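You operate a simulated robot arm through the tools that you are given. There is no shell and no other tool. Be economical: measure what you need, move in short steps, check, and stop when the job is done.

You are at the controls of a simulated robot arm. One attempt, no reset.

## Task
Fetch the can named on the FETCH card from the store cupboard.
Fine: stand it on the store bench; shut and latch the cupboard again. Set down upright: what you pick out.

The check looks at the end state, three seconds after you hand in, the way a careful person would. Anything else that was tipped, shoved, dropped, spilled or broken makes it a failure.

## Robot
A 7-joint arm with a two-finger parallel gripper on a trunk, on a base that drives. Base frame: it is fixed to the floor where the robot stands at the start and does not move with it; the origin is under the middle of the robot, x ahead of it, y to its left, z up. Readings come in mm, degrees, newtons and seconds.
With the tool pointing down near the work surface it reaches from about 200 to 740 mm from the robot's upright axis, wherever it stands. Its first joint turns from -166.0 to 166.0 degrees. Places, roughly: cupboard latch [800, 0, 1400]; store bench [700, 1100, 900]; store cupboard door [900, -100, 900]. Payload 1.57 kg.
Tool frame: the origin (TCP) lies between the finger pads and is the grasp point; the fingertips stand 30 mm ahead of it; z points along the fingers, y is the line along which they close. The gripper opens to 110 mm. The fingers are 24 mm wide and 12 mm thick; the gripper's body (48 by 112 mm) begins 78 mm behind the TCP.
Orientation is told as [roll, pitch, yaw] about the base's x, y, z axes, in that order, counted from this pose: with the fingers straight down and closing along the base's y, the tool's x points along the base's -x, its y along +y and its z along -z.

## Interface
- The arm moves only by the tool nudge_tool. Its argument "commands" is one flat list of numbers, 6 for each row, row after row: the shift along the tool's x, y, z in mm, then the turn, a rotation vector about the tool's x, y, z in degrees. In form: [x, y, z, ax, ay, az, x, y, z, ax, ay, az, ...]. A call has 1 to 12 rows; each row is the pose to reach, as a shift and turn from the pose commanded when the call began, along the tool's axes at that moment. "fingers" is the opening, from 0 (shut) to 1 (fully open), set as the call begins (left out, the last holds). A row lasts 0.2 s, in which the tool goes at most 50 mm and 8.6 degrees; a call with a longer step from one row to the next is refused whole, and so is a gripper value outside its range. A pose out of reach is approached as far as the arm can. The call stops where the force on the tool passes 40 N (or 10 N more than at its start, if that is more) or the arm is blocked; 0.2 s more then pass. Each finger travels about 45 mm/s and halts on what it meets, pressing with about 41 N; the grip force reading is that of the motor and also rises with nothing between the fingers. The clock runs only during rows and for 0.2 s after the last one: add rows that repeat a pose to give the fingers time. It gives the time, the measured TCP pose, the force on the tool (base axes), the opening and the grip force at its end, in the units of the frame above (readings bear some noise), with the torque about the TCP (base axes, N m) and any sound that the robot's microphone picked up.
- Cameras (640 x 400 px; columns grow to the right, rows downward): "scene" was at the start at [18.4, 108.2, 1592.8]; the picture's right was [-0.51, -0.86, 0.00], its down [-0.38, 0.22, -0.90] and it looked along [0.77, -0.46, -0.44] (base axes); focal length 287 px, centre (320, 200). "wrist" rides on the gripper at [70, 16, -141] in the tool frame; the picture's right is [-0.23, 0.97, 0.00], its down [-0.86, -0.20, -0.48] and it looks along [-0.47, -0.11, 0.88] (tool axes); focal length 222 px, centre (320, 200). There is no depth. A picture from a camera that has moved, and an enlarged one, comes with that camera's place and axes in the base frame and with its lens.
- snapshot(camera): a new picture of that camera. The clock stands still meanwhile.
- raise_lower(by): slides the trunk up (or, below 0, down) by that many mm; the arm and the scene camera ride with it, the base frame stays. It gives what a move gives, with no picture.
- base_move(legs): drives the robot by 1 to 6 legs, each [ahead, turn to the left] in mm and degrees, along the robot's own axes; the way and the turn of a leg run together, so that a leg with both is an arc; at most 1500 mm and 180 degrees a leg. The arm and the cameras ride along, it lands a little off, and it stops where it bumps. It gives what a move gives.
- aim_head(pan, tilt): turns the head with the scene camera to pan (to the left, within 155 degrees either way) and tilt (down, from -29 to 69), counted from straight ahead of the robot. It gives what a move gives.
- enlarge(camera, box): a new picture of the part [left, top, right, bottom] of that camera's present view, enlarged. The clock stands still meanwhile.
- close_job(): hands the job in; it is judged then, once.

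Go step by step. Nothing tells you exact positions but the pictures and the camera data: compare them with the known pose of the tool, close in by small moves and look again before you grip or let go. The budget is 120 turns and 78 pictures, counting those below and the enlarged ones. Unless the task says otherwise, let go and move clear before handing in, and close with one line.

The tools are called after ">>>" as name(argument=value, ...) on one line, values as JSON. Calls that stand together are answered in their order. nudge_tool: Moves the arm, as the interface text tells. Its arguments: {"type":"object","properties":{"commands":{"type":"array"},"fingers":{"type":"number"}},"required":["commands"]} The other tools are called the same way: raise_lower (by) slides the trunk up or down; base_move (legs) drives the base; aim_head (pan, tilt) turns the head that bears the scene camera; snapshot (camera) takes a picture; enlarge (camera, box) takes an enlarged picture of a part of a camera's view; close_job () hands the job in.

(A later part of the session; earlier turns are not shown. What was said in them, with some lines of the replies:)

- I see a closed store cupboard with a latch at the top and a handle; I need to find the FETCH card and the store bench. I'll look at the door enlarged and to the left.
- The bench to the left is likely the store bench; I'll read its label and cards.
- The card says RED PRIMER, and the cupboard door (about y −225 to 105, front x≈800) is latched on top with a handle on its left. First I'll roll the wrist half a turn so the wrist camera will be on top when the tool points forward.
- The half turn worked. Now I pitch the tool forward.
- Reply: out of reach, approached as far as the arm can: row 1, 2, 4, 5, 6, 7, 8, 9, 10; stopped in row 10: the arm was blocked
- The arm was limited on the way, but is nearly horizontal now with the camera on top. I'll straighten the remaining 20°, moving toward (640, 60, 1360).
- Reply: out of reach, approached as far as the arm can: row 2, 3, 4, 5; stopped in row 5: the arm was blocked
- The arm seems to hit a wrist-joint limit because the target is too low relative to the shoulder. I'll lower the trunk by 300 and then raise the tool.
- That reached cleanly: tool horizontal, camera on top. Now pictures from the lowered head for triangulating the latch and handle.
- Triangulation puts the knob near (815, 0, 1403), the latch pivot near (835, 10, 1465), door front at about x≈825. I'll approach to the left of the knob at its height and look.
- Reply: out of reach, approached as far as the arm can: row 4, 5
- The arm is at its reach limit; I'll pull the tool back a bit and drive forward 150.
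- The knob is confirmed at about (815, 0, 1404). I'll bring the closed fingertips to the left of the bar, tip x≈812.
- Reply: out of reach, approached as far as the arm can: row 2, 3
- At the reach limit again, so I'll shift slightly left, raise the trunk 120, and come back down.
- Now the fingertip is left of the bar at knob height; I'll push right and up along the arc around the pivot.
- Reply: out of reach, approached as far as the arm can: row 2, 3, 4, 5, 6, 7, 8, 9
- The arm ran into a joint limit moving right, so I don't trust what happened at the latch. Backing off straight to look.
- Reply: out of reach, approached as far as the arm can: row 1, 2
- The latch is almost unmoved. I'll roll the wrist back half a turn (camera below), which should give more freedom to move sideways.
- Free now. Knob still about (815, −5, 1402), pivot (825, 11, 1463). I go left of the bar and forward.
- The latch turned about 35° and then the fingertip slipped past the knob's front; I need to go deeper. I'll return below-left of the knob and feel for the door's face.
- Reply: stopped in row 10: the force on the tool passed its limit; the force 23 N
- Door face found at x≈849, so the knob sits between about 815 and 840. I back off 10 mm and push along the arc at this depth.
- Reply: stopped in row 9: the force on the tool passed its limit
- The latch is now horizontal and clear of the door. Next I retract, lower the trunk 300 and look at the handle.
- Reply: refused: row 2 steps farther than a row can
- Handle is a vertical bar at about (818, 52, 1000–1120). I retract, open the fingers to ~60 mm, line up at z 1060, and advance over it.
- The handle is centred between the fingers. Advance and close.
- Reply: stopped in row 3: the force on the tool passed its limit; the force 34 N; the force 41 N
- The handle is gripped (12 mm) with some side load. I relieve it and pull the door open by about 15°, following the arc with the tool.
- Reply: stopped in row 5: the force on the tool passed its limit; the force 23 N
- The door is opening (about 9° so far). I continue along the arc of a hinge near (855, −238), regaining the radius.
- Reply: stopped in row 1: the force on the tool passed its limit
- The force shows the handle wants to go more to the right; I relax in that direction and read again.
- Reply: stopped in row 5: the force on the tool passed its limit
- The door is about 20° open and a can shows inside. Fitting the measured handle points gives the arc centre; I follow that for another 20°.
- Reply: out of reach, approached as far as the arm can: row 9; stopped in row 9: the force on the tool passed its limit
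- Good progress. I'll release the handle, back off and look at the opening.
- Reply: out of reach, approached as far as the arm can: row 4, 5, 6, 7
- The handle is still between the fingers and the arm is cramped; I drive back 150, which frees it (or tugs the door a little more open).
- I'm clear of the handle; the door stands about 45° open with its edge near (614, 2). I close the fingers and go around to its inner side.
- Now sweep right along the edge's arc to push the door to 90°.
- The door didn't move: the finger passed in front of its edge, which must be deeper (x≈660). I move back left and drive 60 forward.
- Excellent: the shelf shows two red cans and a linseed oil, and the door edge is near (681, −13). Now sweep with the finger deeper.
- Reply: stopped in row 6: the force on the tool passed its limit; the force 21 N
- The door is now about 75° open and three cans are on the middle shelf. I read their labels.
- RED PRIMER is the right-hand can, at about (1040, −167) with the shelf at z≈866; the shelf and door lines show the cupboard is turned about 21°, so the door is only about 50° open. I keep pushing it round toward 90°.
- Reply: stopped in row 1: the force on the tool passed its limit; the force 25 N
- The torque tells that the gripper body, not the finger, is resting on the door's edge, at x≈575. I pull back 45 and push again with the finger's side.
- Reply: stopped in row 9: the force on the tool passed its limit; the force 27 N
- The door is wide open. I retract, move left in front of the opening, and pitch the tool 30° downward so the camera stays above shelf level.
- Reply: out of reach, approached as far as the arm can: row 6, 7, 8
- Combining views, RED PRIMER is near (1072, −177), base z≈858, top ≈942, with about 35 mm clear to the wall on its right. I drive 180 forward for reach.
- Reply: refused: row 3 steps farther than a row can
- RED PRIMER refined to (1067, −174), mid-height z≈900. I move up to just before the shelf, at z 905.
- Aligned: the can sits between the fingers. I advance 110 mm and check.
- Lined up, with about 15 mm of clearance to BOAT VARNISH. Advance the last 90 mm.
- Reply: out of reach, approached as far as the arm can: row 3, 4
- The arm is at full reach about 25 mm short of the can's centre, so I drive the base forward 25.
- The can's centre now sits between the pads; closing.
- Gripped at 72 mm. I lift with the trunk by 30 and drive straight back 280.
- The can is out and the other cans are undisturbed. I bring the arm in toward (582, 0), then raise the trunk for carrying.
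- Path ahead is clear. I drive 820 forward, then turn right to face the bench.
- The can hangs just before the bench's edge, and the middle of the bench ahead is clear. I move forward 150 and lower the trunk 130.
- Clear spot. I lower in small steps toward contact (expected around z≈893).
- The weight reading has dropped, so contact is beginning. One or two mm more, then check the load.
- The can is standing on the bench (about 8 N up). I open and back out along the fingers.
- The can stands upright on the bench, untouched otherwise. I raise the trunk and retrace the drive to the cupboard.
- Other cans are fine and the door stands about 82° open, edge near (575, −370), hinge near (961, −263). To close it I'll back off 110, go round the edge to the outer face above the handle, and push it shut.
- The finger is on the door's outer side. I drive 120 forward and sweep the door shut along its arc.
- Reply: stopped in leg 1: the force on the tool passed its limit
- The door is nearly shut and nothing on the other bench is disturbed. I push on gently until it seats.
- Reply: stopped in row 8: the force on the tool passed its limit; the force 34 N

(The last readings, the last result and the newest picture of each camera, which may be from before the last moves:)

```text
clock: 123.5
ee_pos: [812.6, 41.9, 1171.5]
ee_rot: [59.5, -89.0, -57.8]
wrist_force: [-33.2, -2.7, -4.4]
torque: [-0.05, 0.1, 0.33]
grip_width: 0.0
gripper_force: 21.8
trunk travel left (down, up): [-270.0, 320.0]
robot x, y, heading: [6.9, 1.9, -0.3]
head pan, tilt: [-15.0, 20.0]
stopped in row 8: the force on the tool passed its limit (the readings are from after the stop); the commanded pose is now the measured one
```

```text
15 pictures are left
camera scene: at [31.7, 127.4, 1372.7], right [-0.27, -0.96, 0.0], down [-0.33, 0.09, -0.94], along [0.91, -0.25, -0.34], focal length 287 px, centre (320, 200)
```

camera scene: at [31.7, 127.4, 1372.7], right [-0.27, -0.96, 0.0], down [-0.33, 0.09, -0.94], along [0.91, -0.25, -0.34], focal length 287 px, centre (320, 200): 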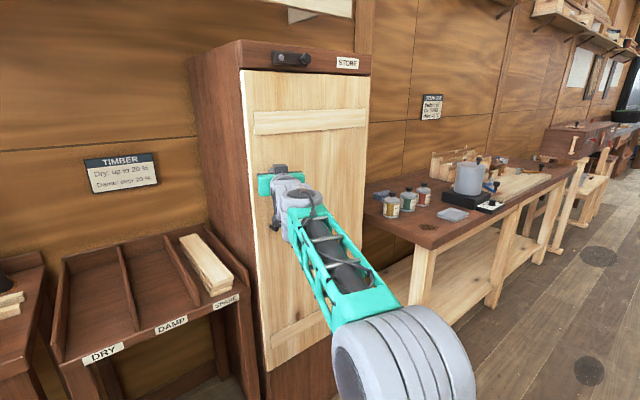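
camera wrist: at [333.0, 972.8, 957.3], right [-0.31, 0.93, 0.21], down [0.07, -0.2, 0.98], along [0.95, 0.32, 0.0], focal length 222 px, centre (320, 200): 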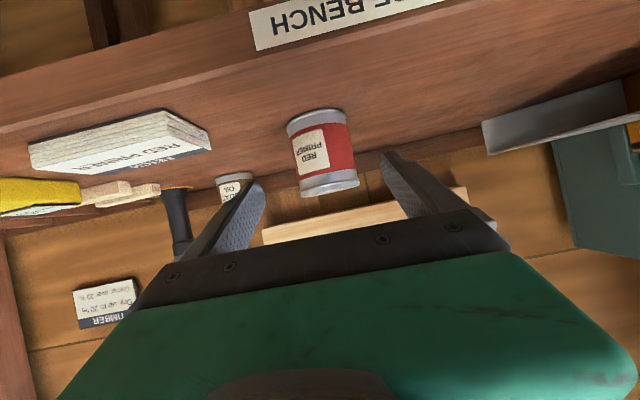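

The door is seated. Now the latch: I retract, drive forward 130, raise the trunk, and go above the horizontal bar.

>>> nudge_tool(commands=[0, 0, -45, 0, 0, 0, 0, 0, -90, 0, 0, 0, 0, 0, -135, 0, 0, 0, 0, 0, -170, 0, 0, 0])

>>> base_move(legs=[[130, 0.3]])

>>> raise_lower(by=160)

>>> nudge_tool(commands=[-40, -10, 0, 0, 0, 0, -80, -30, 0, 0, 0, 0, -120, -55, 0, 0, 0, 0, -160, -75, 0, 0, 0, 0, -185, -95, -10, 0, 0, 0, -185, -95, -10, 0, 0, 0])

>>> snapshot(camera="wrist")

>>> enlarge(camera="scene", box=[200, 50, 440, 200])

```text
clock: 124.5
ee_pos: [647.5, 38.8, 1170.3]
ee_rot: [50.8, -88.8, -49.2]
wrist_force: [0.2, 0.1, -0.8]
torque: [-0.01, -0.05, 0.01]
grip_width: 0.0
gripper_force: 20.9
trunk travel left (down, up): [-270.0, 320.0]
robot x, y, heading: [6.0, -2.6, -0.4]
head pan, tilt: [-15.0, 20.0]
```

```text
clock: 125.8
ee_pos: [779.1, 41.5, 1168.9]
ee_rot: [51.4, -89.0, -49.3]
wrist_force: [-0.5, 0.3, -0.1]
torque: [-0.04, -0.03, -0.01]
grip_width: 0.0
gripper_force: 21.5
trunk travel left (down, up): [-270.0, 320.0]
robot x, y, heading: [136.0, -6.8, -0.1]
head pan, tilt: [-15.0, 20.0]
```

```text
clock: 127.7
ee_pos: [778.6, 41.6, 1329.8]
ee_rot: [50.4, -88.9, -48.6]
wrist_force: [-0.4, -0.3, -0.2]
torque: [0.0, 0.01, -0.01]
grip_width: 0.1
gripper_force: 21.1
trunk travel left (down, up): [-430.0, 160.0]
robot x, y, heading: [139.2, -4.7, -0.3]
head pan, tilt: [-15.0, 20.0]
```

```text
clock: 129.1
ee_pos: [774.2, -57.3, 1512.5]
ee_rot: [50.4, -88.9, -48.7]
wrist_force: [-0.2, 0.7, 0.5]
torque: [0.0, 0.02, 0.02]
grip_width: 0.2
gripper_force: 21.9
trunk travel left (down, up): [-430.0, 160.0]
robot x, y, heading: [140.1, -1.7, -0.1]
head pan, tilt: [-15.0, 20.0]
```

```text
14 pictures are left
camera wrist: at [631.6, -44.6, 1445.8], right [-0.03, 0.97, 0.24], down [-0.46, -0.23, 0.86], along [0.89, -0.09, 0.45], focal length 222 px, centre (320, 200)
```

wrist: 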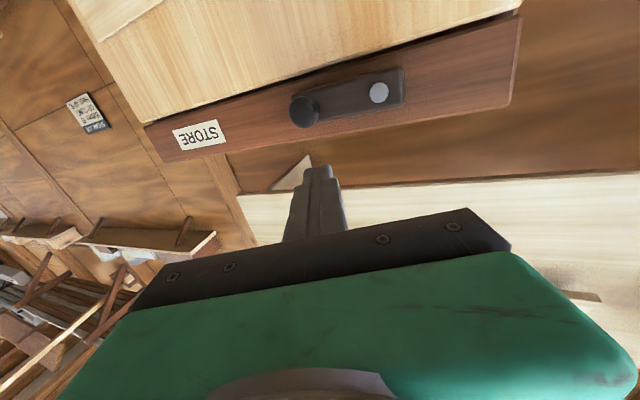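

```text
2.67 times, centred on (320, 125) of scene
camera zoom: at [166.3, 127.1, 1532.7], right [-0.26, -0.97, 0.0], down [-0.33, 0.09, -0.94], along [0.91, -0.25, -0.34], focal length 766 px, centre (320, 400)
```

zoom: 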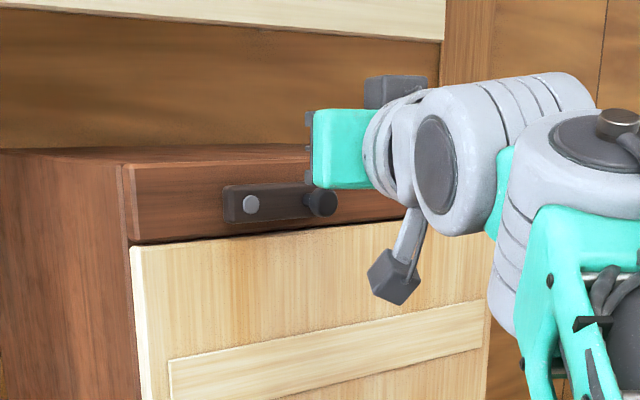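

Knob at about (840, −57, 1464), pivot (835, 6, 1463). I advance above the knob and push it down round the pivot.

>>> nudge_tool(commands=[0, 4, 20, 0, 0, 0, 2, 7, 40, 0, 0, 0, 19, 7, 40, 0, 0, 0, 37, 0, 40, 0, 0, 0, 54, 0, 40, 0, 0, 0, 71, 5, 39, 0, 0, 0, 86, 14, 38, 0, 0, 0, 97, 25, 37, 0, 0, 0, 105, 38, 36, 0, 0, 0, 106, 41, 36, 0, 0, 0, 106, 41, 36, 0, 0, 0])

>>> snapshot(camera="wrist")

```text
clock: 131.5
ee_pos: [806.6, -22.7, 1409.6]
ee_rot: [69.7, -88.8, -68.3]
wrist_force: [11.2, -34.1, 17.6]
torque: [-0.07, -0.21, -0.34]
grip_width: 0.0
gripper_force: 20.8
trunk travel left (down, up): [-430.0, 160.0]
robot x, y, heading: [136.4, -2.8, -0.4]
head pan, tilt: [-15.0, 20.0]
```

```text
12 pictures are left
camera wrist: at [666.1, -8.0, 1341.5], right [-0.02, 0.97, 0.25], down [-0.47, -0.23, 0.85], along [0.88, -0.1, 0.46], focal length 222 px, centre (320, 200)
```

wrist: 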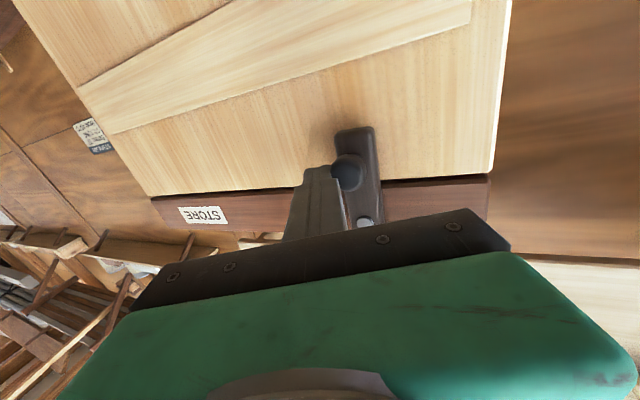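

The bar is back down against its stop (34 N reaction). I ease off, retract and verify.

>>> nudge_tool(commands=[0, -12, 0, 0, 0, 0, 0, -16, -35, 0, 0, 0, 0, -16, -80, 0, 0, 0, 0, -50, -120, 0, 0, 0, 40, -90, -130, 0, 0, 0])

>>> base_move(legs=[[-250, 0]])

>>> snapshot(camera="scene")

>>> enlarge(camera="scene", box=[200, 80, 440, 230])

```text
refused: row 4 steps farther than a row can; nothing moved
```

```text
clock: 132.2
ee_pos: [801.4, -23.5, 1407.4]
ee_rot: [56.0, -88.8, -55.4]
wrist_force: [-5.0, -11.8, -1.3]
torque: [-0.07, 0.03, -0.12]
grip_width: 0.4
gripper_force: 21.5
trunk travel left (down, up): [-430.0, 160.0]
robot x, y, heading: [130.3, -3.6, -0.7]
head pan, tilt: [-15.0, 20.0]
stopped in leg 1: the force on the tool passed its limit (the readings are from after the stop); the commanded pose is now the measured one
```

```text
11 pictures are left
camera scene: at [161.0, 124.8, 1532.9], right [-0.27, -0.96, 0.0], down [-0.33, 0.09, -0.94], along [0.9, -0.26, -0.34], focal length 287 px, centre (320, 200)
```

scene: 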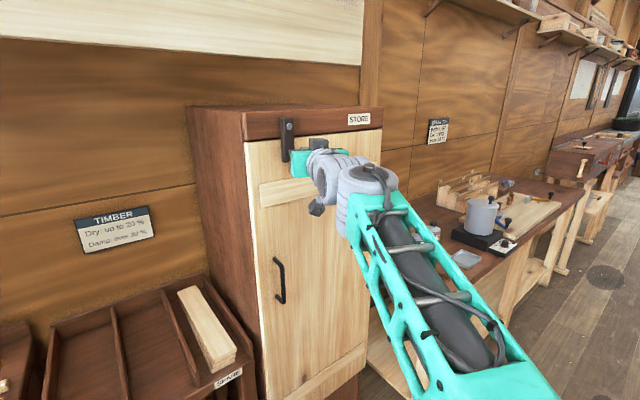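

```text
2.67 times, centred on (320, 155) of scene
camera zoom: at [161.0, 124.8, 1532.9], right [-0.27, -0.96, 0.0], down [-0.33, 0.09, -0.94], along [0.9, -0.26, -0.34], focal length 766 px, centre (320, 320)
```

zoom: 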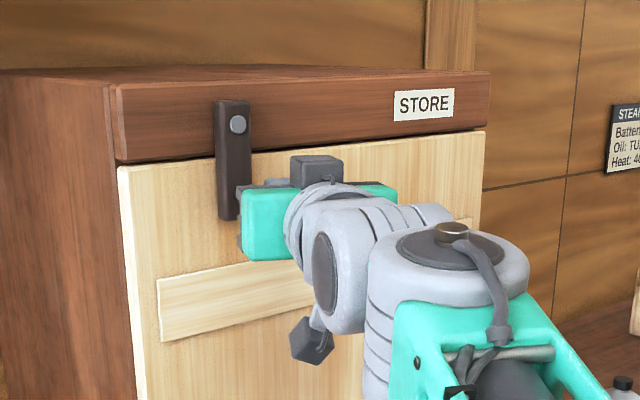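

The retract was refused for its step size; I repeat it with shorter steps, then drive back.

>>> nudge_tool(commands=[0, -10, 0, 0, 0, 0, 0, -14, -30, 0, 0, 0, 0, -14, -70, 0, 0, 0, 0, -14, -110, 0, 0, 0])

>>> base_move(legs=[[-250, 0]])

>>> snapshot(camera="scene")

>>> enlarge(camera="scene", box=[200, 80, 440, 230])

```text
clock: 133.2
ee_pos: [691.9, -33.6, 1408.8]
ee_rot: [53.3, -88.9, -52.1]
wrist_force: [0.9, 0.6, 0.2]
torque: [0.0, -0.02, -0.01]
grip_width: 0.0
gripper_force: 21.6
trunk travel left (down, up): [-430.0, 160.0]
robot x, y, heading: [132.0, 0.0, -0.5]
head pan, tilt: [-15.0, 20.0]
```

```text
clock: 135.0
ee_pos: [443.5, -33.1, 1408.5]
ee_rot: [55.3, -88.8, -54.6]
wrist_force: [0.1, -0.1, -0.1]
torque: [-0.02, 0.01, 0.0]
grip_width: 0.1
gripper_force: 21.6
trunk travel left (down, up): [-430.0, 160.0]
robot x, y, heading: [-118.2, -2.8, -0.7]
head pan, tilt: [-15.0, 20.0]
```

```text
9 pictures are left
camera scene: at [-87.2, 129.7, 1532.7], right [-0.27, -0.96, 0.0], down [-0.33, 0.09, -0.94], along [0.9, -0.25, -0.34], focal length 287 px, centre (320, 200)
```

scene: 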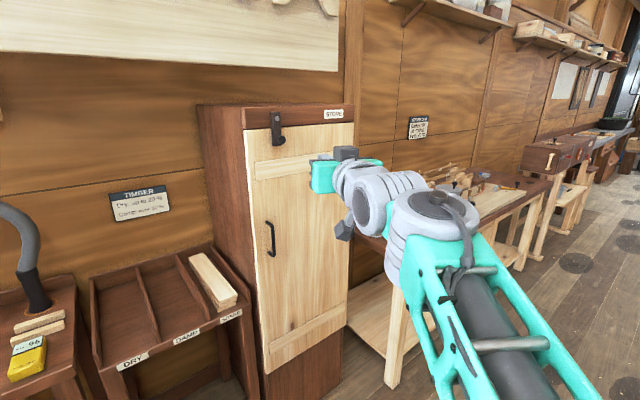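

```text
2.67 times, centred on (320, 155) of scene
camera zoom: at [-87.2, 129.7, 1532.7], right [-0.27, -0.96, 0.0], down [-0.33, 0.09, -0.94], along [0.9, -0.25, -0.34], focal length 766 px, centre (320, 320)
```

zoom: 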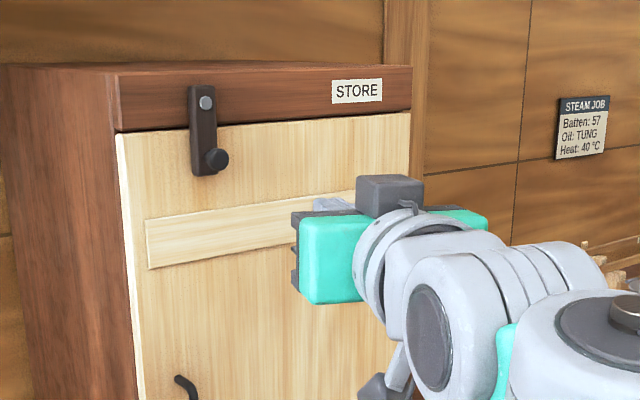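

Door closed flush and the latch hangs down over it as at the start. One last look at the bench.

>>> aim_head(pan=50, tilt=25)

>>> enlarge(camera="scene", box=[160, 120, 480, 320])

```text
clock: 136.4
ee_pos: [443.4, -33.3, 1409.7]
ee_rot: [54.8, -89.0, -53.9]
wrist_force: [0.1, -0.8, -0.6]
torque: [0.0, -0.01, 0.01]
grip_width: 0.1
gripper_force: 21.1
trunk travel left (down, up): [-430.0, 160.0]
robot x, y, heading: [-114.4, -1.5, -0.7]
head pan, tilt: [50.0, 25.0]
```

```text
2.00 times, centred on (320, 220) of scene
camera zoom: at [-116.5, 224.7, 1524.6], right [0.76, -0.65, 0.0], down [-0.28, -0.32, -0.91], along [0.59, 0.69, -0.42], focal length 574 px, centre (320, 160)
```

zoom: 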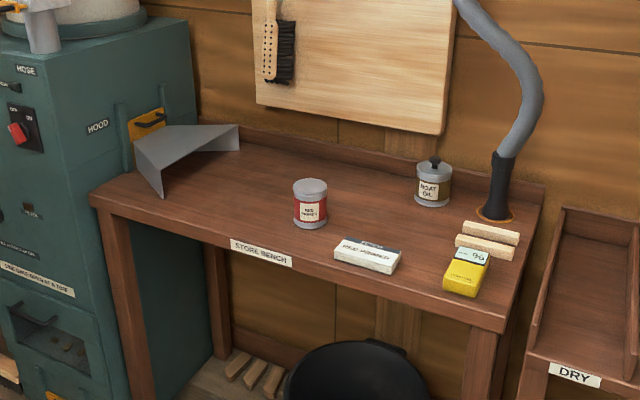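

RED PRIMER stands upright on the store bench, and everything else there is where it was. The job is done, so I hand it in.

>>> close_job()

```text
The job is handed in.
```

The RED PRIMER can named on the FETCH card is standing upright on the store bench, and the cupboard is shut and latched. The last pictures show nothing else tipped or moved.
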